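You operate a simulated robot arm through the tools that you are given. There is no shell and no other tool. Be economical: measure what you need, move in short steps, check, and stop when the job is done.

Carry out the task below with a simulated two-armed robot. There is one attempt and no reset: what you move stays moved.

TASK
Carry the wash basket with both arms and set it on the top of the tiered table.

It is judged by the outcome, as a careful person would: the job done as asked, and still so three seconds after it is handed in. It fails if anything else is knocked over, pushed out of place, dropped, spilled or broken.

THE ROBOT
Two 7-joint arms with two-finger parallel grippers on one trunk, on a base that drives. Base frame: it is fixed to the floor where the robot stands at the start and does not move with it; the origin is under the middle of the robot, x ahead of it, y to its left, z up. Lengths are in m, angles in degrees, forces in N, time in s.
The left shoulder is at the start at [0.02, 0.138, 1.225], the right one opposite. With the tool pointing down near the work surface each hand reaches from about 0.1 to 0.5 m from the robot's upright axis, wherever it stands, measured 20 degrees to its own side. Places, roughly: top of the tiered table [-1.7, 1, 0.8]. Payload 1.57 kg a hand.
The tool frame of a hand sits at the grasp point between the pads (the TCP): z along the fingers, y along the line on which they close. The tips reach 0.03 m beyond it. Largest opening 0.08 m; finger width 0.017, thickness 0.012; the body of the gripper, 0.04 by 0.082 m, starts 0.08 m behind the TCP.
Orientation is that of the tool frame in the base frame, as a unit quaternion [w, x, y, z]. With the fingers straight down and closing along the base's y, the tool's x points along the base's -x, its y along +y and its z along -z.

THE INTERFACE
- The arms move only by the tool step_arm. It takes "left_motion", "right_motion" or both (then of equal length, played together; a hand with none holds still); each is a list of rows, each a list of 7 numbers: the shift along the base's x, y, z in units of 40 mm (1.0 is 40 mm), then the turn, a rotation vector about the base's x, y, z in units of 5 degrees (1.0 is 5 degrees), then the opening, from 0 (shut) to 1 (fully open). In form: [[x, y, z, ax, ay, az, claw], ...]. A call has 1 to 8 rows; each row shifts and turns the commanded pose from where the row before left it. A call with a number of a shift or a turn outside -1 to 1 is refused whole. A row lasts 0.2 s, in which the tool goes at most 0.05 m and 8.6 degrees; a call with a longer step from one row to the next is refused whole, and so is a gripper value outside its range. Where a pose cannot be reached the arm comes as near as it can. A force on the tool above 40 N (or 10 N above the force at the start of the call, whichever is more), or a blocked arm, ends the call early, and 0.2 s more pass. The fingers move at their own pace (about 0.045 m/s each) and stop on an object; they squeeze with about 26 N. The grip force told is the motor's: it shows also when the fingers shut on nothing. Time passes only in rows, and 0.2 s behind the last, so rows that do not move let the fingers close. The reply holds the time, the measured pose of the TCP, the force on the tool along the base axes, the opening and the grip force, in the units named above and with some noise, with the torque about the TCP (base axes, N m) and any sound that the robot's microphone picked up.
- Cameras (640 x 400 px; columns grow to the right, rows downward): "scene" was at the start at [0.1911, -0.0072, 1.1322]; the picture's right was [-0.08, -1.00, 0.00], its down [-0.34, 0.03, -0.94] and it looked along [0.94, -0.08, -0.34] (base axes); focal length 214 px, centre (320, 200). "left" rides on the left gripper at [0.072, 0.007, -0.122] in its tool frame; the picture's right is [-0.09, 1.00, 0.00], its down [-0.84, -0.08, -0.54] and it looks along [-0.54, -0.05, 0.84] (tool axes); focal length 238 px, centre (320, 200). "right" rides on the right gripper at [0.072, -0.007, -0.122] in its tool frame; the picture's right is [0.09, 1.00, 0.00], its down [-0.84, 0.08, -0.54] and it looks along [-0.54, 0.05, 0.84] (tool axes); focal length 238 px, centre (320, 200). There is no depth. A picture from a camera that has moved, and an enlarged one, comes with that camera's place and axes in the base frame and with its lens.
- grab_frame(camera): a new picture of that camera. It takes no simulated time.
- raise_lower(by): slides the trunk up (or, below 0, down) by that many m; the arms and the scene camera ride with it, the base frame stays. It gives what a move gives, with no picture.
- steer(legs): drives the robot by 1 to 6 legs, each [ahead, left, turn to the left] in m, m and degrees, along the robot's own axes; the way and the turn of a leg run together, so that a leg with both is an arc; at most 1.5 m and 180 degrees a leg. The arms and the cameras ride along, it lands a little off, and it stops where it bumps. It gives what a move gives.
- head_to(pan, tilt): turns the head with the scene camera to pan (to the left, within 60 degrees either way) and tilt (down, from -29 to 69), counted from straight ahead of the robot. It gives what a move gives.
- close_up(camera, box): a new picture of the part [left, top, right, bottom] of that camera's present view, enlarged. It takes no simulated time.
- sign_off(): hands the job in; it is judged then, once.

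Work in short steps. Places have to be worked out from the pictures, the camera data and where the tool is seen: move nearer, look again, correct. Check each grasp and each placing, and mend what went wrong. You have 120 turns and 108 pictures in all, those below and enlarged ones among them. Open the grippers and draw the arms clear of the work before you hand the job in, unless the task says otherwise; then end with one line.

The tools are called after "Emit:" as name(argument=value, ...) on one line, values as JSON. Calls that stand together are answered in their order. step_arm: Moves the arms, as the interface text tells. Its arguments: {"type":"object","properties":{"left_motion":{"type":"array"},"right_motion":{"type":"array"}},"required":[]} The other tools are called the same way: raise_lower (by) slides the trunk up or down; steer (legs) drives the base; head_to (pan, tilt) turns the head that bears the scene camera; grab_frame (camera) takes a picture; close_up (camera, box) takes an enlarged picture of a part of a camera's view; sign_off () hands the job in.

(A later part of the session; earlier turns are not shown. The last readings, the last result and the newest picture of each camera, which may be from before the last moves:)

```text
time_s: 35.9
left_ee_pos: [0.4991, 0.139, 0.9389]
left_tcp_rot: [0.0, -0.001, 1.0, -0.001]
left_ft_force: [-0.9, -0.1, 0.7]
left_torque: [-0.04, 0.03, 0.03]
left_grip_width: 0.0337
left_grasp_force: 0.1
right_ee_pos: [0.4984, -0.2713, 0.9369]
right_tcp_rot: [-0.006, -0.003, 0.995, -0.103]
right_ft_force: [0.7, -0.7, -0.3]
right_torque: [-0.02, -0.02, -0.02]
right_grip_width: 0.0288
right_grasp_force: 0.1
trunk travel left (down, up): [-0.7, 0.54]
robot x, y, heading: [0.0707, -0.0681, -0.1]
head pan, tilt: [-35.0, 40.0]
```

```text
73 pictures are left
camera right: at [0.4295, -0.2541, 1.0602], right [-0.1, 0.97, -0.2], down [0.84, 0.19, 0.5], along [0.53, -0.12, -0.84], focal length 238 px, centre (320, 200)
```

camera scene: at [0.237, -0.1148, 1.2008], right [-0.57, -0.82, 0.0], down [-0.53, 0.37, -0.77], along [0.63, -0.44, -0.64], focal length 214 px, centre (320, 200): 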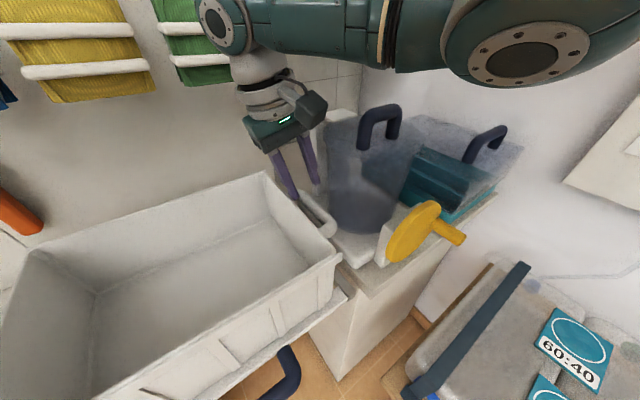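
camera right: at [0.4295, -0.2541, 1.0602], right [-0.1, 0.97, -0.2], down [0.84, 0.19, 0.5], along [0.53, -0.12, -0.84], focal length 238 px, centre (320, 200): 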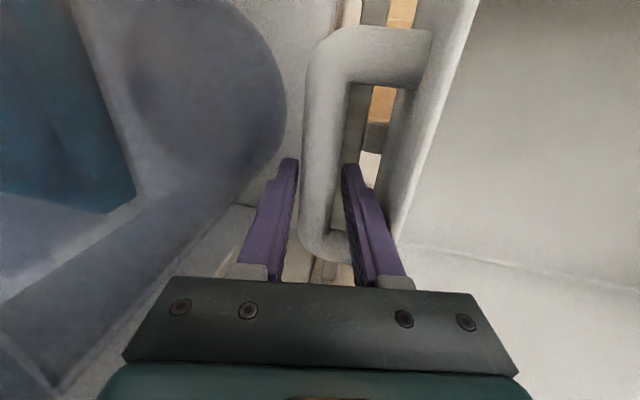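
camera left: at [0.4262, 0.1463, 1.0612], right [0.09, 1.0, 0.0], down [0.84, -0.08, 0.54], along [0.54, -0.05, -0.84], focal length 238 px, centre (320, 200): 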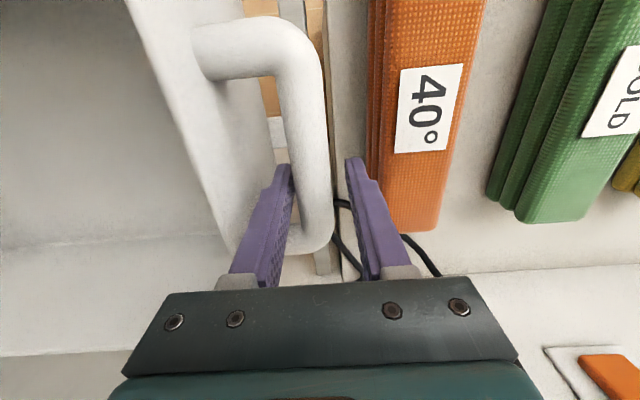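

No contact forces and both bars are between the fingers. I close both grippers.

Emit:
step_arm(left_motion=[[0, 0, 0, 0, 0, 0, 0], [0, 0, 0, 0, 0, 0, 0], [0, 0, 0, 0, 0, 0, 0], [0, 0, 0, 0, 0, 0, 0]], right_motion=[[0, 0, 0, 0, 0, 0, 0], [0, 0, 0, 0, 0, 0, 0], [0, 0, 0, 0, 0, 0, 0], [0, 0, 0, 0, 0, 0, 0]])

Emit:
grab_frame(camera="left")

Emit:
grab_frame(camera="right")

```text
time_s: 36.9
left_ee_pos: [0.4983, 0.1389, 0.9382]
left_tcp_rot: [-0.001, 0.0, 1.0, -0.001]
left_ft_force: [-0.1, -11.5, -0.6]
left_torque: [-0.06, -0.08, 0.17]
left_grip_width: 0.0214
left_grasp_force: 26.0
right_ee_pos: [0.4988, -0.2715, 0.9386]
right_tcp_rot: [-0.006, -0.002, 0.995, -0.104]
right_ft_force: [-0.5, 10.3, -0.1]
right_torque: [-0.08, 0.15, 0.0]
right_grip_width: 0.0214
right_grasp_force: 26.1
trunk travel left (down, up): [-0.7, 0.54]
robot x, y, heading: [0.0713, -0.066, -0.0]
head pan, tilt: [-35.0, 40.0]
```

```text
72 pictures are left
camera left: at [0.4261, 0.1454, 1.0613], right [0.09, 1.0, 0.0], down [0.84, -0.08, 0.54], along [0.54, -0.05, -0.84], focal length 238 px, centre (320, 200)
```

left: 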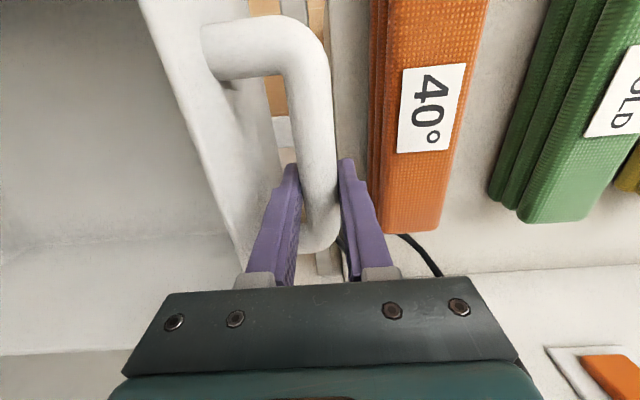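

```text
71 pictures are left
camera right: at [0.4294, -0.2536, 1.0603], right [-0.1, 0.97, -0.2], down [0.84, 0.19, 0.5], along [0.53, -0.12, -0.84], focal length 238 px, centre (320, 200)
```

right: 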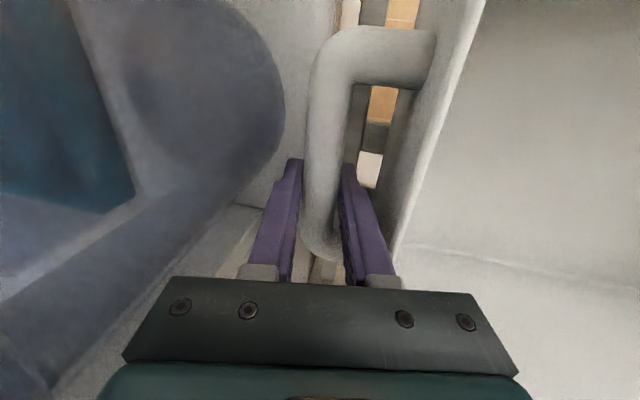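

Both grippers hold the 21 mm bars at 26 N. I lift 40 mm slowly with both arms together.

Emit:
step_arm(left_motion=[[0, 0, 0.2, 0, 0, 0, 0], [0, 0, 0.2, 0, 0, 0, 0], [0, 0, 0.2, 0, 0, 0, 0], [0, 0, 0.2, 0, 0, 0, 0], [0, 0, 0.2, 0, 0, 0, 0], [0, 0, 0, 0, 0, 0, 0]], right_motion=[[0, 0, 0.2, 0, 0, 0, 0], [0, 0, 0.2, 0, 0, 0, 0], [0, 0, 0.2, 0, 0, 0, 0], [0, 0, 0.2, 0, 0, 0, 0], [0, 0, 0.2, 0, 0, 0, 0], [0, 0, 0, 0, 0, 0, 0]])

Emit:
head_to(pan=0, tilt=55)

Emit:
grab_frame(camera="scene")

Emit:
grab_frame(camera="right")

```text
time_s: 38.3
left_ee_pos: [0.4982, 0.1386, 0.9769]
left_tcp_rot: [-0.001, 0.0, 1.0, -0.002]
left_ft_force: [0.3, -19.0, -3.1]
left_torque: [0.05, 0.05, 0.27]
left_grip_width: 0.0214
left_grasp_force: 26.4
right_ee_pos: [0.5001, -0.2719, 0.9791]
right_tcp_rot: [-0.006, -0.002, 0.995, -0.102]
right_ft_force: [-1.5, 19.1, -2.7]
right_torque: [0.02, -0.13, 0.07]
right_grip_width: 0.0218
right_grasp_force: 26.3
trunk travel left (down, up): [-0.7, 0.54]
robot x, y, heading: [0.0688, -0.069, 0.1]
head pan, tilt: [-35.0, 40.0]
```

```text
time_s: 39.3
left_ee_pos: [0.4968, 0.1377, 0.9781]
left_tcp_rot: [-0.001, 0.0, 1.0, -0.002]
left_ft_force: [0.8, -18.8, -2.5]
left_torque: [-0.03, 0.05, 0.2]
left_grip_width: 0.0212
left_grasp_force: 26.5
right_ee_pos: [0.4973, -0.2713, 0.9785]
right_tcp_rot: [-0.007, -0.002, 0.995, -0.102]
right_ft_force: [-0.9, 18.5, -3.3]
right_torque: [0.03, -0.14, 0.06]
right_grip_width: 0.0214
right_grasp_force: 26.4
trunk travel left (down, up): [-0.7, 0.54]
robot x, y, heading: [0.0698, -0.0656, 0.1]
head pan, tilt: [0.0, 55.0]
```

```text
70 pictures are left
camera scene: at [0.239, -0.066, 1.18], right [0.0, -1.0, 0.0], down [-0.82, 0.0, -0.57], along [0.57, 0.0, -0.82], focal length 214 px, centre (320, 200)
```

scene: 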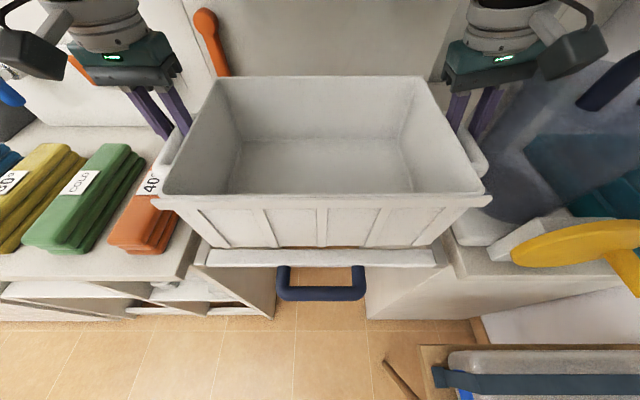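

```text
69 pictures are left
camera right: at [0.4291, -0.2538, 1.0996], right [-0.1, 0.97, -0.2], down [0.84, 0.19, 0.5], along [0.53, -0.12, -0.84], focal length 238 px, centre (320, 200)
```

right: 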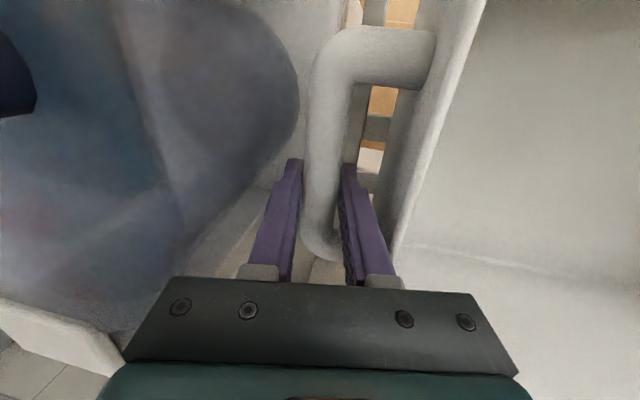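

The basket is lifted level and light, with some outward tension between the hands. I lift 20 mm more, shift the pair ~14 mm to the left (hands 4 mm closer together) to clear the jug lid, then rise.

Emit:
step_arm(left_motion=[[0, 0, 0.25, 0, 0, 0, 0], [0, 0, 0.25, 0, 0, 0, 0], [0, 0.1, 0, 0, 0, 0, 0], [0, 0.1, 0, 0, 0, 0, 0], [0, 0.1, 0, 0, 0, 0, 0], [0, 0, 0, 0, 0, 0, 0]], right_motion=[[0, 0, 0.25, 0, 0, 0, 0], [0, 0, 0.25, 0, 0, 0, 0], [0, 0.14, 0, 0, 0, 0, 0], [0, 0.14, 0, 0, 0, 0, 0], [0, 0.12, 0, 0, 0, 0, 0], [0, 0, 0, 0, 0, 0, 0]])

Emit:
step_arm(left_motion=[[0, 0, 0.4, 0, 0, 0, 0], [0, 0, 0.4, 0, 0, 0, 0], [0, 0, 0.4, 0, 0, 0, 0], [0, 0, 0.4, 0, 0, 0, 0], [0, 0, 0, 0, 0, 0, 0]], right_motion=[[0, 0, 0.4, 0, 0, 0, 0], [0, 0, 0.4, 0, 0, 0, 0], [0, 0, 0.4, 0, 0, 0, 0], [0, 0, 0.4, 0, 0, 0, 0], [0, 0, 0, 0, 0, 0, 0]])

Emit:
grab_frame(camera="scene")

Emit:
grab_frame(camera="right")

```text
time_s: 40.7
left_ee_pos: [0.4972, 0.1512, 0.9981]
left_tcp_rot: [-0.001, -0.001, 1.0, 0.001]
left_ft_force: [1.6, -6.0, -1.7]
left_torque: [-0.07, -0.05, 0.17]
left_grip_width: 0.0216
left_grasp_force: 25.8
right_ee_pos: [0.4992, -0.2582, 0.9989]
right_tcp_rot: [-0.008, -0.001, 0.995, -0.103]
right_ft_force: [-0.9, 5.7, -2.7]
right_torque: [-0.02, -0.09, 0.17]
right_grip_width: 0.0215
right_grasp_force: 25.9
trunk travel left (down, up): [-0.7, 0.54]
robot x, y, heading: [0.0739, -0.0659, 0.2]
head pan, tilt: [0.0, 55.0]
```

```text
time_s: 41.9
left_ee_pos: [0.4959, 0.1525, 1.0613]
left_tcp_rot: [-0.002, -0.001, 1.0, 0.002]
left_ft_force: [0.8, 10.2, -2.4]
left_torque: [0.07, -0.03, 0.13]
left_grip_width: 0.0215
left_grasp_force: 25.9
right_ee_pos: [0.4979, -0.2567, 1.0608]
right_tcp_rot: [-0.006, -0.001, 0.994, -0.105]
right_ft_force: [-0.8, -9.6, -2.1]
right_torque: [0.02, -0.07, 0.18]
right_grip_width: 0.0215
right_grasp_force: 25.6
trunk travel left (down, up): [-0.7, 0.54]
robot x, y, heading: [0.0646, -0.0661, 0.2]
head pan, tilt: [0.0, 55.0]
```

```text
68 pictures are left
camera scene: at [0.239, -0.0659, 1.18], right [0.0, -1.0, 0.0], down [-0.82, 0.0, -0.57], along [0.57, 0.0, -0.82], focal length 214 px, centre (320, 200)
```

scene: 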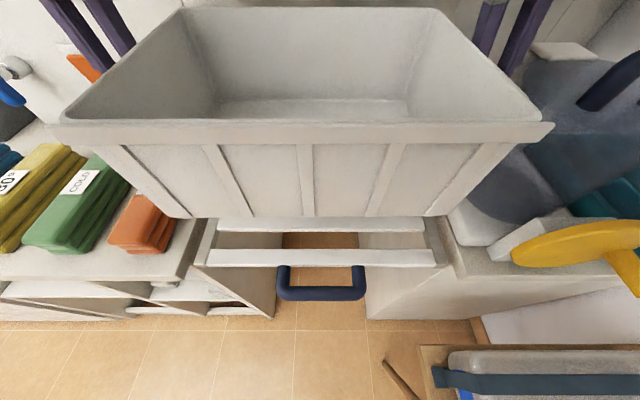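

```text
67 pictures are left
camera right: at [0.4296, -0.2382, 1.1826], right [-0.09, 0.97, -0.21], down [0.84, 0.19, 0.5], along [0.53, -0.13, -0.84], focal length 238 px, centre (320, 200)
```

right: 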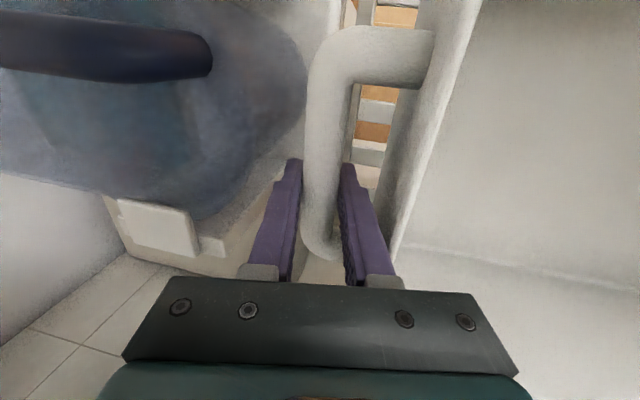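

The right hand is clear above the lid. I raise the trunk 0.15 m, then back straight away from the counter.

Emit:
raise_lower(by=0.15)

Emit:
steer(legs=[[-0.25, 0, 0], [-0.25, 0.17, 0]])

Emit:
head_to(pan=0, tilt=35)

Emit:
grab_frame(camera="scene")

```text
time_s: 43.6
left_ee_pos: [0.4977, 0.1486, 1.2132]
left_tcp_rot: [0.001, 0.001, 1.0, 0.0]
left_ft_force: [-0.3, 3.9, -4.7]
left_torque: [0.11, 0.13, 0.16]
left_grip_width: 0.0217
left_grasp_force: 25.6
right_ee_pos: [0.4984, -0.2546, 1.2111]
right_tcp_rot: [-0.006, -0.003, 0.995, -0.103]
right_ft_force: [-2.4, -2.5, -6.6]
right_torque: [0.21, 0.28, 0.31]
right_grip_width: 0.0231
right_grasp_force: 25.9
trunk travel left (down, up): [-0.85, 0.39]
robot x, y, heading: [0.0645, -0.0651, 0.3]
head pan, tilt: [0.0, 55.0]
```

```text
time_s: 47.1
left_ee_pos: [0.0039, 0.3184, 1.2128]
left_tcp_rot: [-0.001, 0.002, 1.0, -0.001]
left_ft_force: [0.4, -20.2, -3.4]
left_torque: [-0.34, 0.0, 0.14]
left_grip_width: 0.0216
left_grasp_force: 25.9
right_ee_pos: [0.0048, -0.0858, 1.2108]
right_tcp_rot: [-0.007, -0.002, 0.995, -0.101]
right_ft_force: [-1.5, 21.0, -1.1]
right_torque: [0.85, -0.24, 0.3]
right_grip_width: 0.0228
right_grasp_force: 26.2
trunk travel left (down, up): [-0.85, 0.39]
robot x, y, heading: [-0.4243, 0.101, -0.3]
head pan, tilt: [0.0, 55.0]
```

```text
time_s: 47.9
left_ee_pos: [0.0034, 0.3176, 1.213]
left_tcp_rot: [0.0, 0.002, 1.0, -0.001]
left_ft_force: [1.6, -0.2, -3.2]
left_torque: [0.09, -0.13, 0.21]
left_grip_width: 0.0213
left_grasp_force: 25.8
right_ee_pos: [0.0038, -0.0869, 1.2104]
right_tcp_rot: [-0.006, -0.002, 0.995, -0.102]
right_ft_force: [-2.2, 0.8, -0.8]
right_torque: [0.38, -0.11, 0.46]
right_grip_width: 0.0231
right_grasp_force: 26.2
trunk travel left (down, up): [-0.85, 0.39]
robot x, y, heading: [-0.423, 0.1036, -0.1]
head pan, tilt: [0.0, 35.0]
```

```text
66 pictures are left
camera scene: at [-0.2392, 0.1036, 1.3582], right [0.0, -1.0, 0.0], down [-0.57, 0.0, -0.82], along [0.82, 0.0, -0.57], focal length 214 px, centre (320, 200)
```

scene: 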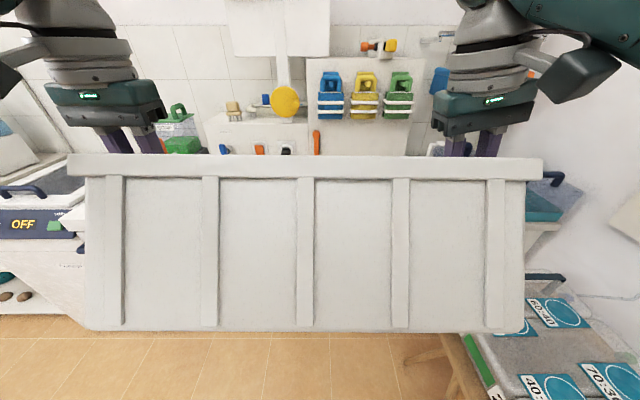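

The basket seems to have swung in the grips (near wall tipped toward the camera) during the drive. I check with the hand cameras.

Emit:
grab_frame(camera="left")

Emit:
grab_frame(camera="right")

```text
65 pictures are left
camera left: at [-0.0687, 0.3263, 1.3354], right [0.09, 1.0, 0.0], down [0.84, -0.08, 0.54], along [0.54, -0.05, -0.84], focal length 238 px, centre (320, 200)
```

left: 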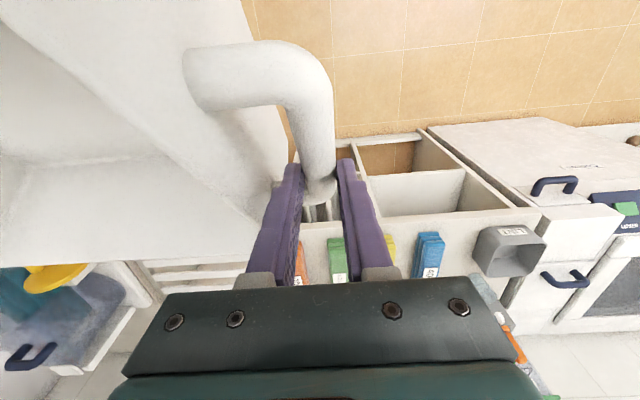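

```text
64 pictures are left
camera right: at [-0.0652, -0.0678, 1.3325], right [-0.1, 0.97, -0.2], down [0.84, 0.19, 0.5], along [0.53, -0.12, -0.84], focal length 238 px, centre (320, 200)
```

right: 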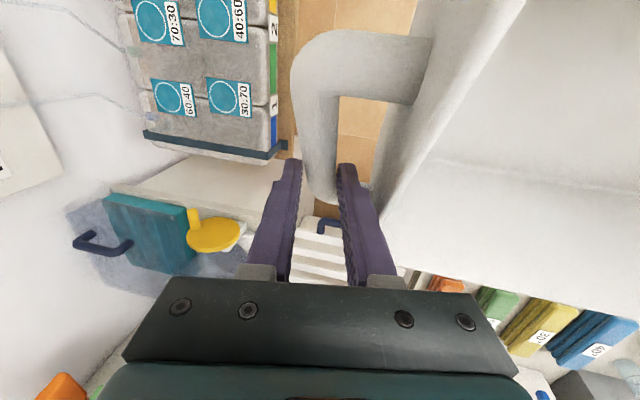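

Confirmed: it rotated about the handle bars (robot side up ~35–40°), still firmly held. I level it by pitching both wrists about −y, slowly, 20° first.

Emit:
step_arm(left_motion=[[0, 0, 0, 0, -0.5, 0, 0], [0, 0, 0, 0, -0.5, 0, 0], [0, 0, 0, 0, -0.5, 0, 0], [0, 0, 0, 0, -0.5, 0, 0], [0, 0, 0, 0, -0.5, 0, 0], [0, 0, 0, 0, -0.5, 0, 0], [0, 0, 0, 0, -0.5, 0, 0], [0, 0, 0, 0, -0.5, 0, 0]], right_motion=[[0, 0, 0, 0, -0.5, 0, 0], [0, 0, 0, 0, -0.5, 0, 0], [0, 0, 0, 0, -0.5, 0, 0], [0, 0, 0, 0, -0.5, 0, 0], [0, 0, 0, 0, -0.5, 0, 0], [0, 0, 0, 0, -0.5, 0, 0], [0, 0, 0, 0, -0.5, 0, 0], [0, 0, 0, 0, -0.5, 0, 0]])

Emit:
grab_frame(camera="scene")

```text
time_s: 49.7
left_ee_pos: [0.0036, 0.3189, 1.211]
left_tcp_rot: [0.173, 0.001, 0.985, -0.001]
left_ft_force: [1.6, 0.6, -4.6]
left_torque: [0.02, -0.12, 0.08]
left_grip_width: 0.0212
left_grasp_force: 26.2
right_ee_pos: [0.0037, -0.0862, 1.2103]
right_tcp_rot: [0.166, 0.016, 0.981, -0.101]
right_ft_force: [-0.6, -0.7, -1.6]
right_torque: [0.08, 0.01, 0.48]
right_grip_width: 0.0229
right_grasp_force: 26.0
trunk travel left (down, up): [-0.85, 0.39]
robot x, y, heading: [-0.4277, 0.1066, -0.1]
head pan, tilt: [0.0, 35.0]
```

```text
63 pictures are left
camera scene: at [-0.2392, 0.1036, 1.3582], right [0.0, -1.0, 0.0], down [-0.57, 0.0, -0.82], along [0.82, 0.0, -0.57], focal length 214 px, centre (320, 200)
```

scene: 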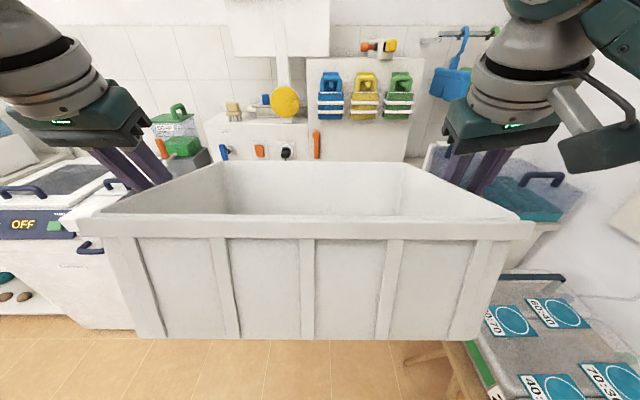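

About 13° of pitch remains (near rim z≈1.243, far rim ≈1.184). I pitch another 12°.

Emit:
step_arm(left_motion=[[0, 0, 0, 0, -0.4, 0, 0], [0, 0, 0, 0, -0.4, 0, 0], [0, 0, 0, 0, -0.4, 0, 0], [0, 0, 0, 0, -0.4, 0, 0], [0, 0, 0, 0, -0.4, 0, 0], [0, 0, 0, 0, -0.4, 0, 0]], right_motion=[[0, 0, 0, 0, -0.4, 0, 0], [0, 0, 0, 0, -0.4, 0, 0], [0, 0, 0, 0, -0.4, 0, 0], [0, 0, 0, 0, -0.4, 0, 0], [0, 0, 0, 0, -0.4, 0, 0], [0, 0, 0, 0, -0.4, 0, 0]])

Emit:
grab_frame(camera="scene")

```text
time_s: 51.1
left_ee_pos: [0.0046, 0.3187, 1.213]
left_tcp_rot: [0.275, 0.003, 0.961, 0.0]
left_ft_force: [0.9, 0.0, -3.3]
left_torque: [0.11, -0.25, 0.02]
left_grip_width: 0.0215
left_grasp_force: 25.6
right_ee_pos: [0.0043, -0.0861, 1.2103]
right_tcp_rot: [0.268, 0.026, 0.958, -0.098]
right_ft_force: [-1.3, 0.0, -2.0]
right_torque: [0.02, 0.21, 0.4]
right_grip_width: 0.023
right_grasp_force: 26.0
trunk travel left (down, up): [-0.85, 0.39]
robot x, y, heading: [-0.4263, 0.1077, -0.1]
head pan, tilt: [0.0, 35.0]
```

```text
62 pictures are left
camera scene: at [-0.2392, 0.1036, 1.3582], right [0.0, -1.0, 0.0], down [-0.57, 0.0, -0.82], along [0.82, 0.0, -0.57], focal length 214 px, centre (320, 200)
```

scene: 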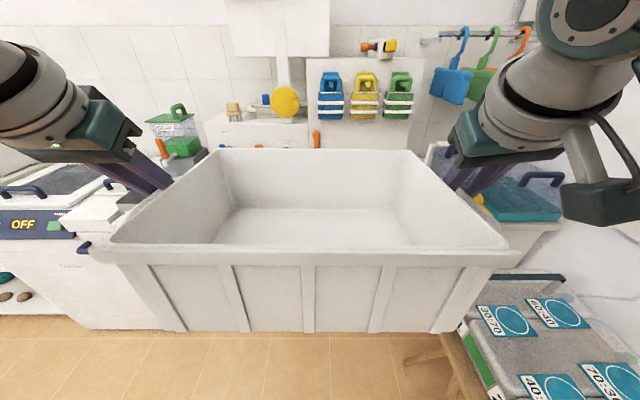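

The basket is level again. I turn left 90° here in open floor and check.

Emit:
steer(legs=[[0, 0, 45], [0, 0, 45]])

Emit:
grab_frame(camera="scene")

Emit:
head_to(pan=55, tilt=35)

Emit:
grab_frame(camera="scene")

```text
time_s: 55.7
left_ee_pos: [-0.6499, 0.5276, 1.2131]
left_tcp_rot: [-0.193, 0.685, -0.675, -0.195]
left_ft_force: [0.0, 1.6, -2.0]
left_torque: [0.22, -0.06, 0.13]
left_grip_width: 0.0214
left_grasp_force: 26.0
right_ee_pos: [-0.2448, 0.5366, 1.2122]
right_tcp_rot: [0.257, -0.666, 0.689, 0.122]
right_ft_force: [-1.3, -0.8, -3.6]
right_torque: [-0.12, 0.02, 0.46]
right_grip_width: 0.0227
right_grasp_force: 26.0
trunk travel left (down, up): [-0.85, 0.39]
robot x, y, heading: [-0.4231, 0.1025, 90.9]
head pan, tilt: [0.0, 35.0]
```

```text
61 pictures are left
camera scene: at [-0.4303, 0.2916, 1.3582], right [1.0, 0.02, 0.0], down [0.01, -0.57, -0.82], along [-0.01, 0.82, -0.57], focal length 214 px, centre (320, 200)
```

scene: 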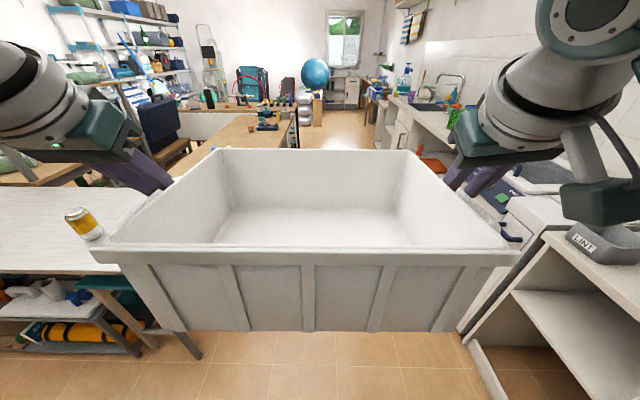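

```text
time_s: 56.9
left_ee_pos: [-0.6503, 0.5282, 1.2133]
left_tcp_rot: [-0.194, 0.685, -0.675, -0.195]
left_ft_force: [-0.8, 1.3, -2.9]
left_torque: [0.14, 0.04, 0.12]
left_grip_width: 0.0214
left_grasp_force: 26.1
right_ee_pos: [-0.2455, 0.5365, 1.2095]
right_tcp_rot: [0.258, -0.666, 0.69, 0.122]
right_ft_force: [0.2, -2.1, -1.9]
right_torque: [-0.03, 0.02, 0.44]
right_grip_width: 0.0226
right_grasp_force: 25.8
trunk travel left (down, up): [-0.85, 0.39]
robot x, y, heading: [-0.4244, 0.1006, 90.9]
head pan, tilt: [55.0, 35.0]
```

```text
60 pictures are left
camera scene: at [-0.5017, 0.2528, 1.3582], right [0.56, 0.83, 0.0], down [0.48, -0.32, -0.82], along [-0.68, 0.46, -0.57], focal length 214 px, centre (320, 200)
```

scene: 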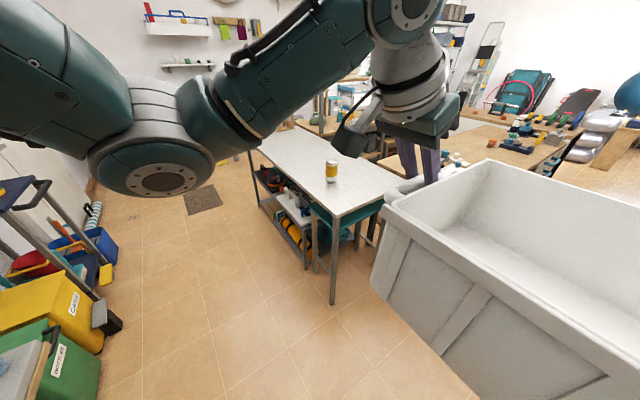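

The basket stayed level through the turn. Table front edge is y≈0.69, from x≈−1.02 to −2.14, jar at (−1.28, 0.85). I strafe left 1.32 m along the clear corridor.

Emit:
steer(legs=[[0, 0.66, -0.9], [0, 0.66, 0]])

Emit:
head_to(pan=0, tilt=40)

Emit:
grab_frame(camera="scene")

Emit:
grab_frame(camera="left")

```text
time_s: 63.9
left_ee_pos: [-1.9807, 0.5198, 1.213]
left_tcp_rot: [-0.194, 0.683, -0.677, -0.195]
left_ft_force: [0.0, 1.4, -2.2]
left_torque: [0.34, -0.04, 0.12]
left_grip_width: 0.0216
left_grasp_force: 25.4
right_ee_pos: [-1.5755, 0.5243, 1.2103]
right_tcp_rot: [0.258, -0.663, 0.692, 0.12]
right_ft_force: [-0.4, -1.2, -3.1]
right_torque: [-0.26, 0.03, 0.43]
right_grip_width: 0.0229
right_grasp_force: 26.0
trunk travel left (down, up): [-0.85, 0.39]
robot x, y, heading: [-1.7597, 0.0914, 90.6]
head pan, tilt: [55.0, 35.0]
```

```text
time_s: 65.2
left_ee_pos: [-1.9802, 0.5193, 1.2124]
left_tcp_rot: [-0.194, 0.682, -0.677, -0.194]
left_ft_force: [-0.5, 0.9, -2.7]
left_torque: [0.1, 0.04, 0.1]
left_grip_width: 0.0216
left_grasp_force: 26.3
right_ee_pos: [-1.5765, 0.5246, 1.2109]
right_tcp_rot: [0.258, -0.664, 0.691, 0.122]
right_ft_force: [-0.5, -0.7, -2.2]
right_torque: [-0.06, 0.03, 0.4]
right_grip_width: 0.0227
right_grasp_force: 26.1
trunk travel left (down, up): [-0.85, 0.39]
robot x, y, heading: [-1.7607, 0.0941, 90.9]
head pan, tilt: [0.0, 40.0]
```

```text
59 pictures are left
camera scene: at [-1.7643, 0.2785, 1.3507], right [1.0, 0.01, 0.0], down [0.01, -0.64, -0.77], along [-0.01, 0.77, -0.64], focal length 214 px, centre (320, 200)
```

scene: 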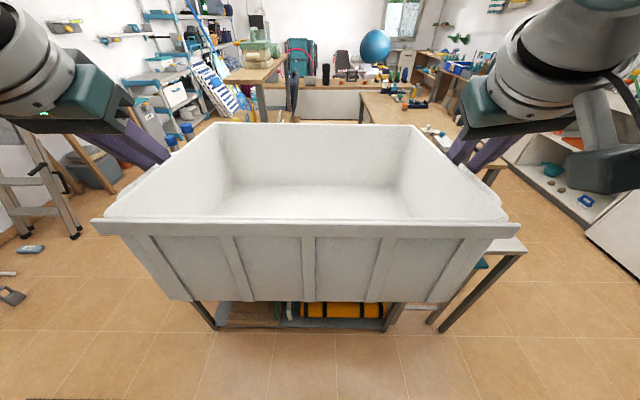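

```text
58 pictures are left
camera left: at [-1.9867, 0.3945, 1.2794], right [-1.0, 0.07, 0.05], down [0.07, 0.42, 0.9], along [0.04, 0.9, -0.43], focal length 238 px, centre (320, 200)
```

left: 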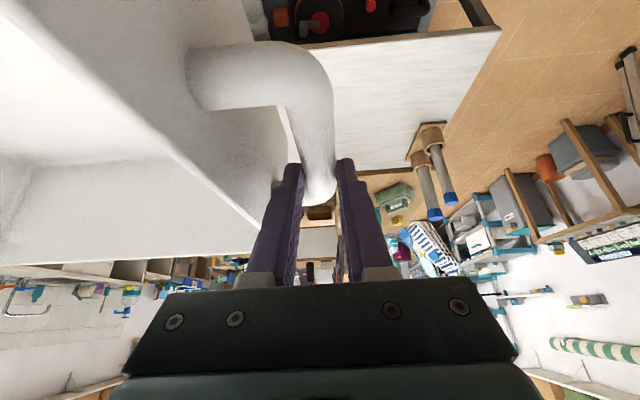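

The table spans roughly x −2.35..−1.02, y 0.70..1.22. My basket is centred at x≈−1.78, clear of the jar. I drive forward 0.25 m (keeping the base clear of the table's edge) and look.

Emit:
steer(legs=[[0.25, 0, -0.8]])

Emit:
grab_frame(camera="scene")

Emit:
grab_frame(camera="left")

Emit:
grab_frame(camera="right")

```text
time_s: 67.0
left_ee_pos: [-1.9757, 0.7743, 1.2121]
left_tcp_rot: [0.194, -0.679, 0.682, 0.193]
left_ft_force: [0.0, 2.1, -2.7]
left_torque: [0.19, 0.05, 0.09]
left_grip_width: 0.0215
left_grasp_force: 26.1
right_ee_pos: [-1.572, 0.7737, 1.2094]
right_tcp_rot: [0.259, -0.659, 0.696, 0.12]
right_ft_force: [-0.9, -1.6, -2.5]
right_torque: [-0.08, 0.03, 0.43]
right_grip_width: 0.0229
right_grasp_force: 25.9
trunk travel left (down, up): [-0.85, 0.39]
robot x, y, heading: [-1.763, 0.3426, 89.8]
head pan, tilt: [0.0, 40.0]
```

```text
57 pictures are left
camera scene: at [-1.7628, 0.5298, 1.3507], right [1.0, 0.0, 0.0], down [0.0, -0.64, -0.77], along [0.0, 0.77, -0.64], focal length 214 px, centre (320, 200)
```

scene: 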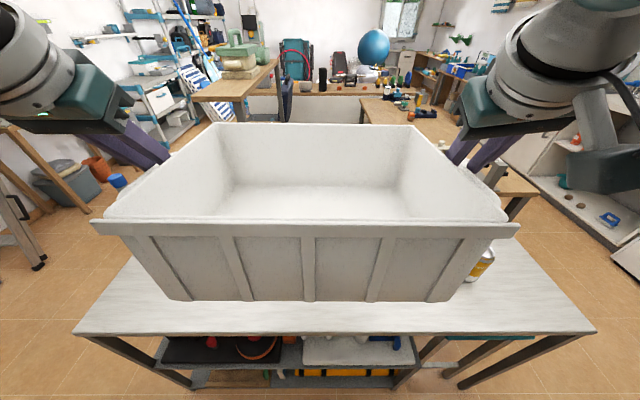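

```text
56 pictures are left
camera left: at [-1.9838, 0.6487, 1.2793], right [-1.0, 0.08, 0.05], down [0.08, 0.42, 0.9], along [0.05, 0.9, -0.43], focal length 238 px, centre (320, 200)
```

left: 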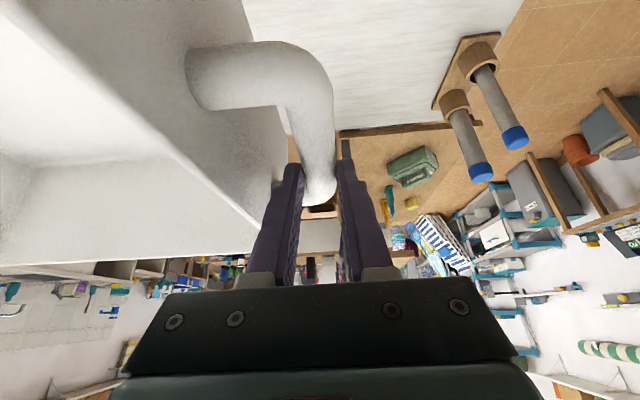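

```text
55 pictures are left
camera right: at [-1.5886, 0.6501, 1.2769], right [-0.97, 0.02, -0.22], down [-0.19, 0.45, 0.87], along [0.12, 0.89, -0.43], focal length 238 px, centre (320, 200)
```

right: 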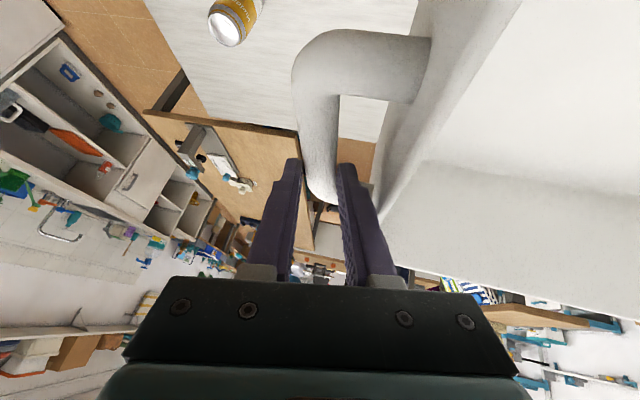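

Table front edge measured at y≈0.714, x −2.33..−1.13, jar at x≈−1.29. I drive 0.09 m further and lower the trunk most of the way.

Emit:
steer(legs=[[0.09, 0, 0]])

Emit:
raise_lower(by=-0.2)

Emit:
grab_frame(camera="scene")

Emit:
grab_frame(camera="right")

```text
time_s: 68.1
left_ee_pos: [-1.9754, 0.8642, 1.2124]
left_tcp_rot: [0.196, -0.678, 0.682, 0.193]
left_ft_force: [-0.2, 0.6, -2.8]
left_torque: [0.1, 0.03, 0.11]
left_grip_width: 0.0215
left_grasp_force: 25.5
right_ee_pos: [-1.5712, 0.8633, 1.2103]
right_tcp_rot: [0.258, -0.659, 0.696, 0.119]
right_ft_force: [0.6, -0.7, -2.4]
right_torque: [-0.03, 0.03, 0.44]
right_grip_width: 0.0229
right_grasp_force: 25.9
trunk travel left (down, up): [-0.85, 0.39]
robot x, y, heading: [-1.7618, 0.4357, 89.7]
head pan, tilt: [0.0, 40.0]
```

```text
time_s: 70.3
left_ee_pos: [-1.9756, 0.8635, 1.013]
left_tcp_rot: [0.196, -0.678, 0.682, 0.193]
left_ft_force: [-0.4, 1.3, -2.0]
left_torque: [0.17, 0.01, 0.13]
left_grip_width: 0.0213
left_grasp_force: 25.2
right_ee_pos: [-1.571, 0.8629, 1.0103]
right_tcp_rot: [0.258, -0.659, 0.697, 0.119]
right_ft_force: [0.5, -1.9, -2.3]
right_torque: [-0.14, 0.03, 0.41]
right_grip_width: 0.0225
right_grasp_force: 25.9
trunk travel left (down, up): [-0.65, 0.59]
robot x, y, heading: [-1.7638, 0.4351, 89.7]
head pan, tilt: [0.0, 40.0]
```

```text
54 pictures are left
camera scene: at [-1.7624, 0.6197, 1.1507], right [1.0, 0.0, 0.0], down [0.0, -0.64, -0.77], along [0.0, 0.77, -0.64], focal length 214 px, centre (320, 200)
```

scene: 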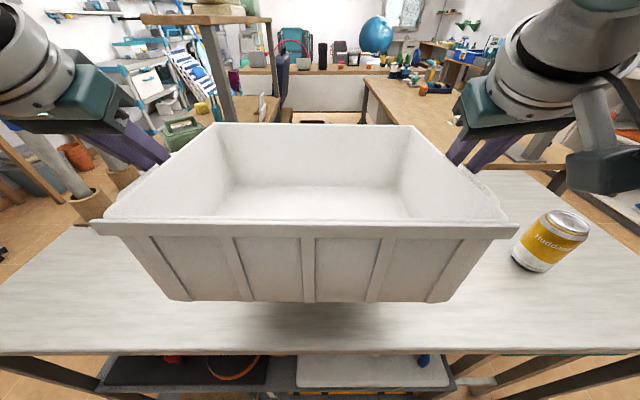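

```text
53 pictures are left
camera right: at [-1.588, 0.7396, 1.0768], right [-0.97, 0.02, -0.22], down [-0.19, 0.45, 0.87], along [0.12, 0.89, -0.43], focal length 238 px, centre (320, 200)
```

right: 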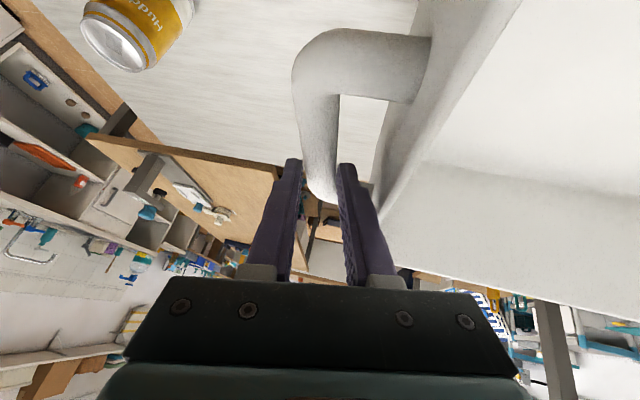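

Over the table with ample margins. I move 30 mm deeper and lower 60 mm with both arms.

Emit:
step_arm(left_motion=[[0, 0.25, 0, 0, 0, 0, 0], [0, 0.25, 0, 0, 0, 0, 0], [0, 0.25, -0.2, 0, 0, 0, 0], [0, 0, -0.3, 0, 0, 0, 0], [0, 0, -0.3, 0, 0, 0, 0], [0, 0, -0.3, 0, 0, 0, 0], [0, 0, -0.3, 0, 0, 0, 0]], right_motion=[[0, 0.25, 0, 0, 0, 0, 0], [0, 0.25, 0, 0, 0, 0, 0], [0, 0.25, -0.2, 0, 0, 0, 0], [0, 0, -0.3, 0, 0, 0, 0], [0, 0, -0.3, 0, 0, 0, 0], [0, 0, -0.3, 0, 0, 0, 0], [0, 0, -0.3, 0, 0, 0, 0]])

Emit:
grab_frame(camera="scene")

```text
time_s: 71.9
left_ee_pos: [-1.9761, 0.8928, 0.9561]
left_tcp_rot: [0.195, -0.678, 0.682, 0.193]
left_ft_force: [-3.4, 1.9, -2.5]
left_torque: [0.07, 0.06, 0.21]
left_grip_width: 0.0217
left_grasp_force: 26.0
right_ee_pos: [-1.5708, 0.8926, 0.9541]
right_tcp_rot: [0.259, -0.658, 0.697, 0.118]
right_ft_force: [2.6, -1.6, -2.9]
right_torque: [0.01, -0.07, 0.43]
right_grip_width: 0.0224
right_grasp_force: 25.8
trunk travel left (down, up): [-0.65, 0.59]
robot x, y, heading: [-1.7622, 0.4382, 89.9]
head pan, tilt: [0.0, 40.0]
```

```text
52 pictures are left
camera scene: at [-1.7624, 0.6196, 1.1507], right [1.0, 0.0, 0.0], down [0.0, -0.64, -0.77], along [0.0, 0.77, -0.64], focal length 214 px, centre (320, 200)
```

scene: 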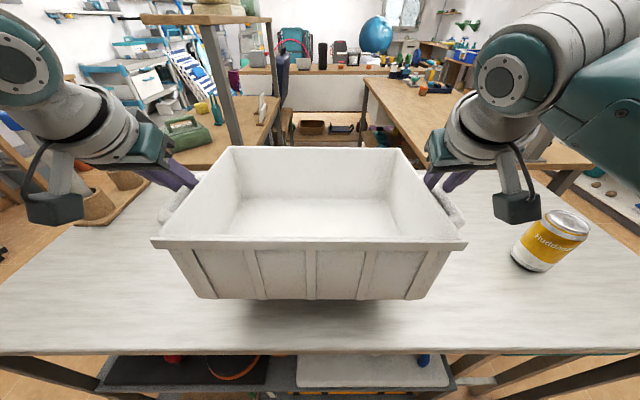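

Still a few cm above the table with no load change. I lower 30 mm more in small steps.

Emit:
step_arm(left_motion=[[0, 0, -0.15, 0, 0, 0, 0], [0, 0, -0.15, 0, 0, 0, 0], [0, 0, -0.15, 0, 0, 0, 0], [0, 0, -0.15, 0, 0, 0, 0], [0, 0, -0.15, 0, 0, 0, 0]], right_motion=[[0, 0, -0.15, 0, 0, 0, 0], [0, 0, -0.15, 0, 0, 0, 0], [0, 0, -0.15, 0, 0, 0, 0], [0, 0, -0.15, 0, 0, 0, 0], [0, 0, -0.15, 0, 0, 0, 0]])

Emit:
close_up(camera="scene", box=[140, 200, 480, 380])

```text
time_s: 73.1
left_ee_pos: [-1.9753, 0.8938, 0.9274]
left_tcp_rot: [0.195, -0.678, 0.682, 0.194]
left_ft_force: [-2.9, 0.8, -2.7]
left_torque: [0.01, 0.17, 0.08]
left_grip_width: 0.0215
left_grasp_force: 26.1
right_ee_pos: [-1.5705, 0.8928, 0.9229]
right_tcp_rot: [0.259, -0.659, 0.696, 0.119]
right_ft_force: [3.5, -1.3, -2.1]
right_torque: [0.04, -0.04, 0.34]
right_grip_width: 0.0227
right_grasp_force: 26.1
trunk travel left (down, up): [-0.65, 0.59]
robot x, y, heading: [-1.7609, 0.4311, 89.8]
head pan, tilt: [0.0, 40.0]
```

```text
1.88 times, centred on (310, 290) of scene
camera zoom: at [-1.7624, 0.6196, 1.1507], right [1.0, 0.0, 0.0], down [0.0, -0.64, -0.77], along [0.0, 0.77, -0.64], focal length 404 px, centre (339, 31)
```

zoom: 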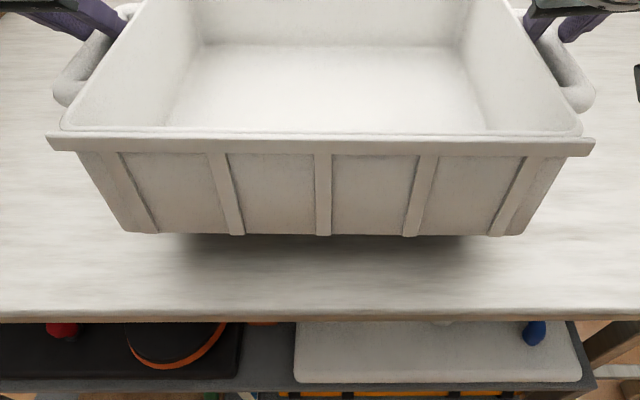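

A small shadow gap remains. I lower 12 mm more and read the forces.

Emit:
step_arm(left_motion=[[0, 0, -0.1, 0, 0, 0, 0], [0, 0, -0.1, 0, 0, 0, 0], [0, 0, -0.1, 0, 0, 0, 0]], right_motion=[[0, 0, -0.1, 0, 0, 0, 0], [0, 0, -0.1, 0, 0, 0, 0], [0, 0, -0.1, 0, 0, 0, 0]])

Emit:
step_arm(left_motion=[[0, 0, -0.1, 0, 0, 0, 0], [0, 0, -0.1, 0, 0, 0, 0]], right_motion=[[0, 0, -0.1, 0, 0, 0, 0], [0, 0, -0.1, 0, 0, 0, 0]])

Emit:
close_up(camera="scene", box=[140, 200, 480, 380])

```text
time_s: 73.9
left_ee_pos: [-1.9763, 0.8932, 0.9155]
left_tcp_rot: [0.194, -0.679, 0.681, 0.194]
left_ft_force: [-3.6, 1.0, -1.8]
left_torque: [0.17, 0.02, 0.27]
left_grip_width: 0.0216
left_grasp_force: 26.3
right_ee_pos: [-1.5723, 0.8942, 0.9125]
right_tcp_rot: [0.259, -0.658, 0.697, 0.119]
right_ft_force: [2.8, -1.6, -2.4]
right_torque: [-0.09, -0.03, 0.38]
right_grip_width: 0.0228
right_grasp_force: 26.4
trunk travel left (down, up): [-0.65, 0.59]
robot x, y, heading: [-1.7637, 0.436, 89.7]
head pan, tilt: [0.0, 40.0]
```

```text
time_s: 74.5
left_ee_pos: [-1.9759, 0.8936, 0.9072]
left_tcp_rot: [0.195, -0.678, 0.682, 0.193]
left_ft_force: [-5.0, 0.5, -2.3]
left_torque: [0.21, 0.03, 0.12]
left_grip_width: 0.0217
left_grasp_force: 26.1
right_ee_pos: [-1.57, 0.8935, 0.9054]
right_tcp_rot: [0.258, -0.66, 0.696, 0.118]
right_ft_force: [5.2, -0.9, -2.7]
right_torque: [-0.12, -0.13, 0.35]
right_grip_width: 0.0225
right_grasp_force: 25.5
trunk travel left (down, up): [-0.65, 0.59]
robot x, y, heading: [-1.7608, 0.4341, 89.6]
head pan, tilt: [0.0, 40.0]
```

```text
1.88 times, centred on (310, 290) of scene
camera zoom: at [-1.7624, 0.6196, 1.1507], right [1.0, 0.0, 0.0], down [0.0, -0.64, -0.77], along [0.0, 0.77, -0.64], focal length 404 px, centre (339, 31)
```

zoom: 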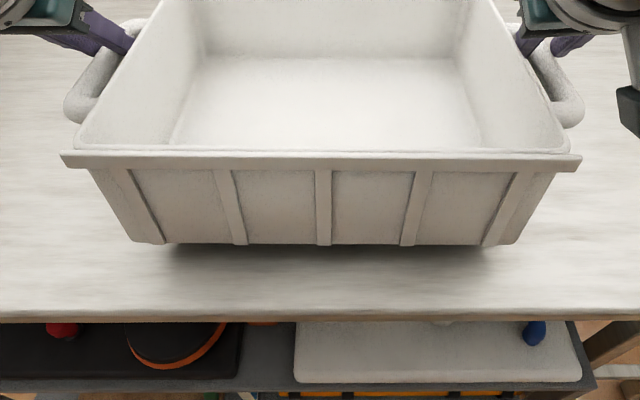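

No contact load yet. I continue down in 4 mm steps.

Emit:
step_arm(left_motion=[[0, 0, -0.1, 0, 0, 0, 0], [0, 0, -0.1, 0, 0, 0, 0]], right_motion=[[0, 0, -0.1, 0, 0, 0, 0], [0, 0, -0.1, 0, 0, 0, 0]])

Emit:
step_arm(left_motion=[[0, 0, -0.1, 0, 0, 0, 0], [0, 0, -0.1, 0, 0, 0, 0]], right_motion=[[0, 0, -0.1, 0, 0, 0, 0], [0, 0, -0.1, 0, 0, 0, 0]])

Emit:
close_up(camera="scene", box=[140, 200, 480, 380])

```text
time_s: 75.1
left_ee_pos: [-1.9757, 0.8933, 0.8987]
left_tcp_rot: [0.195, -0.678, 0.682, 0.193]
left_ft_force: [-7.8, 1.9, -2.7]
left_torque: [0.04, 0.12, 0.17]
left_grip_width: 0.0215
left_grasp_force: 25.9
right_ee_pos: [-1.5701, 0.8936, 0.8956]
right_tcp_rot: [0.259, -0.658, 0.697, 0.118]
right_ft_force: [6.8, -1.5, -2.7]
right_torque: [-0.01, -0.12, 0.35]
right_grip_width: 0.0227
right_grasp_force: 26.2
trunk travel left (down, up): [-0.65, 0.59]
robot x, y, heading: [-1.7587, 0.4363, 89.6]
head pan, tilt: [0.0, 40.0]
```

```text
time_s: 75.7
left_ee_pos: [-1.9744, 0.8932, 0.8906]
left_tcp_rot: [0.195, -0.678, 0.682, 0.193]
left_ft_force: [-4.9, 1.6, -2.9]
left_torque: [-0.02, 0.12, 0.26]
left_grip_width: 0.0215
left_grasp_force: 25.9
right_ee_pos: [-1.5703, 0.8942, 0.8875]
right_tcp_rot: [0.258, -0.659, 0.697, 0.118]
right_ft_force: [5.3, -1.5, -2.0]
right_torque: [0.09, -0.09, 0.39]
right_grip_width: 0.0228
right_grasp_force: 26.4
trunk travel left (down, up): [-0.65, 0.59]
robot x, y, heading: [-1.7646, 0.4314, 89.8]
head pan, tilt: [0.0, 40.0]
```

```text
1.88 times, centred on (310, 290) of scene
camera zoom: at [-1.7624, 0.6196, 1.1507], right [1.0, 0.0, 0.0], down [0.0, -0.64, -0.77], along [0.0, 0.77, -0.64], focal length 404 px, centre (339, 31)
```

zoom: 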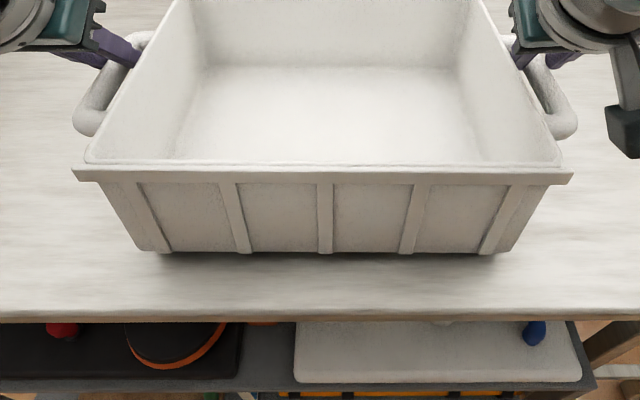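

Shadow is tightening; I continue 4 mm at a time.

Emit:
step_arm(left_motion=[[0, 0, -0.1, 0, 0, 0, 0], [0, 0, -0.1, 0, 0, 0, 0]], right_motion=[[0, 0, -0.1, 0, 0, 0, 0], [0, 0, -0.1, 0, 0, 0, 0]])

Emit:
step_arm(left_motion=[[0, 0, -0.1, 0, 0, 0, 0], [0, 0, -0.1, 0, 0, 0, 0]], right_motion=[[0, 0, -0.1, 0, 0, 0, 0], [0, 0, -0.1, 0, 0, 0, 0]])

Emit:
grab_frame(camera="scene")

```text
time_s: 76.3
left_ee_pos: [-1.9751, 0.8945, 0.8845]
left_tcp_rot: [0.196, -0.678, 0.681, 0.194]
left_ft_force: [-7.3, 0.8, 0.5]
left_torque: [0.8, 0.15, 0.26]
left_grip_width: 0.0218
left_grasp_force: 26.0
right_ee_pos: [-1.5703, 0.8969, 0.8831]
right_tcp_rot: [0.261, -0.658, 0.696, 0.122]
right_ft_force: [5.5, -6.9, 15.7]
right_torque: [0.6, -0.19, 0.39]
right_grip_width: 0.0227
right_grasp_force: 26.2
trunk travel left (down, up): [-0.65, 0.59]
robot x, y, heading: [-1.7598, 0.4375, 89.9]
head pan, tilt: [0.0, 40.0]
```

```text
time_s: 76.9
left_ee_pos: [-1.9743, 0.8953, 0.8768]
left_tcp_rot: [0.195, -0.678, 0.681, 0.193]
left_ft_force: [-7.4, -5.5, 11.8]
left_torque: [-0.5, 0.21, 0.04]
left_grip_width: 0.0217
left_grasp_force: 25.7
right_ee_pos: [-1.5711, 0.8966, 0.8748]
right_tcp_rot: [0.261, -0.658, 0.696, 0.121]
right_ft_force: [5.9, -0.7, 20.0]
right_torque: [0.13, -0.28, 0.49]
right_grip_width: 0.0237
right_grasp_force: 26.4
trunk travel left (down, up): [-0.65, 0.59]
robot x, y, heading: [-1.7638, 0.4336, 89.8]
head pan, tilt: [0.0, 40.0]
```

```text
48 pictures are left
camera scene: at [-1.7624, 0.6212, 1.1514], right [1.0, 0.0, 0.0], down [0.0, -0.64, -0.77], along [0.0, 0.77, -0.64], focal length 214 px, centre (320, 200)
```

scene: 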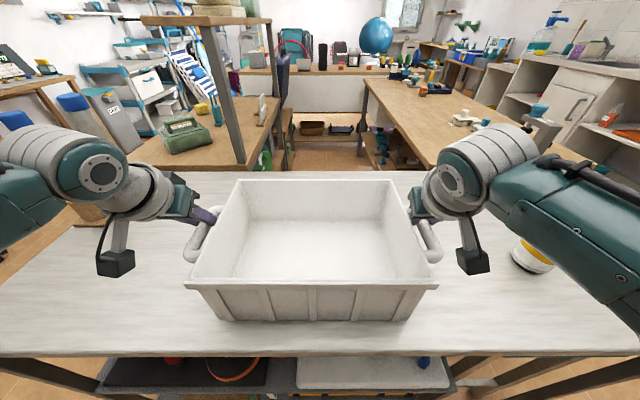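

Both hands now feel upward support: the basket is on the table. Before releasing I check the right forearm's clearance from the can.

Emit:
head_to(pan=-45, tilt=45)

Emit:
grab_frame(camera="scene")

Emit:
grab_frame(camera="right")

Emit:
grab_frame(camera="left")

```text
time_s: 78.0
left_ee_pos: [-1.9759, 0.8976, 0.876]
left_tcp_rot: [0.195, -0.679, 0.681, 0.195]
left_ft_force: [-11.2, -4.9, 11.6]
left_torque: [-0.09, 0.24, 0.08]
left_grip_width: 0.0214
left_grasp_force: 25.6
right_ee_pos: [-1.571, 0.8972, 0.8754]
right_tcp_rot: [0.261, -0.658, 0.696, 0.119]
right_ft_force: [7.6, 1.6, 20.1]
right_torque: [0.23, -0.28, 0.49]
right_grip_width: 0.0233
right_grasp_force: 25.7
trunk travel left (down, up): [-0.65, 0.59]
robot x, y, heading: [-1.7611, 0.4333, 89.7]
head pan, tilt: [-45.0, 45.0]
```

```text
47 pictures are left
camera scene: at [-1.7051, 0.5942, 1.1439], right [0.71, -0.71, 0.0], down [-0.5, -0.5, -0.71], along [0.5, 0.5, -0.71], focal length 214 px, centre (320, 200)
```

scene: 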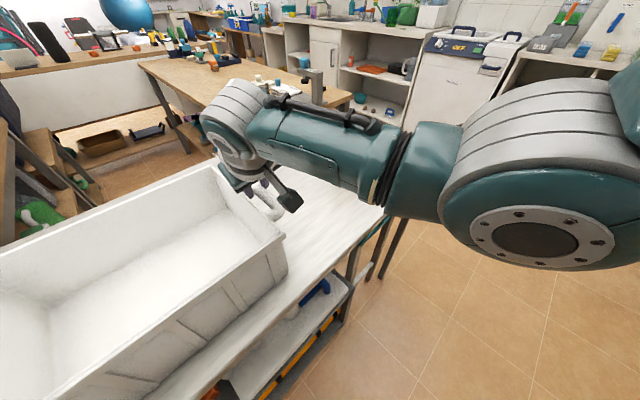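

```text
46 pictures are left
camera right: at [-1.5878, 0.773, 0.9401], right [-0.97, 0.03, -0.22], down [-0.19, 0.45, 0.87], along [0.12, 0.89, -0.43], focal length 238 px, centre (320, 200)
```

right: 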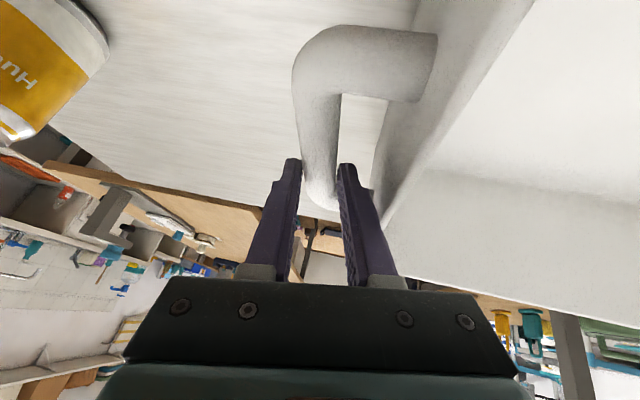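

```text
45 pictures are left
camera left: at [-1.9834, 0.7716, 0.942], right [-1.0, 0.08, 0.05], down [0.08, 0.42, 0.9], along [0.05, 0.9, -0.43], focal length 238 px, centre (320, 200)
```

left: 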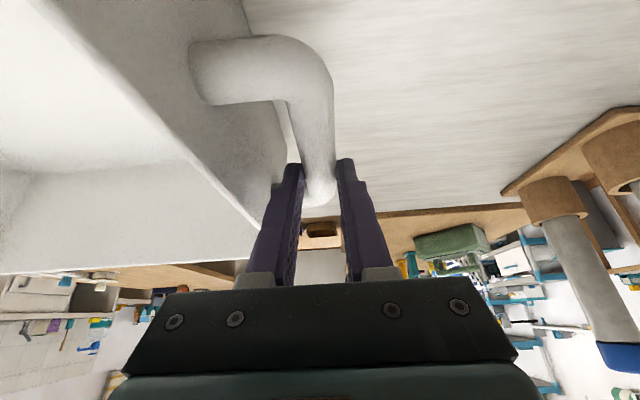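

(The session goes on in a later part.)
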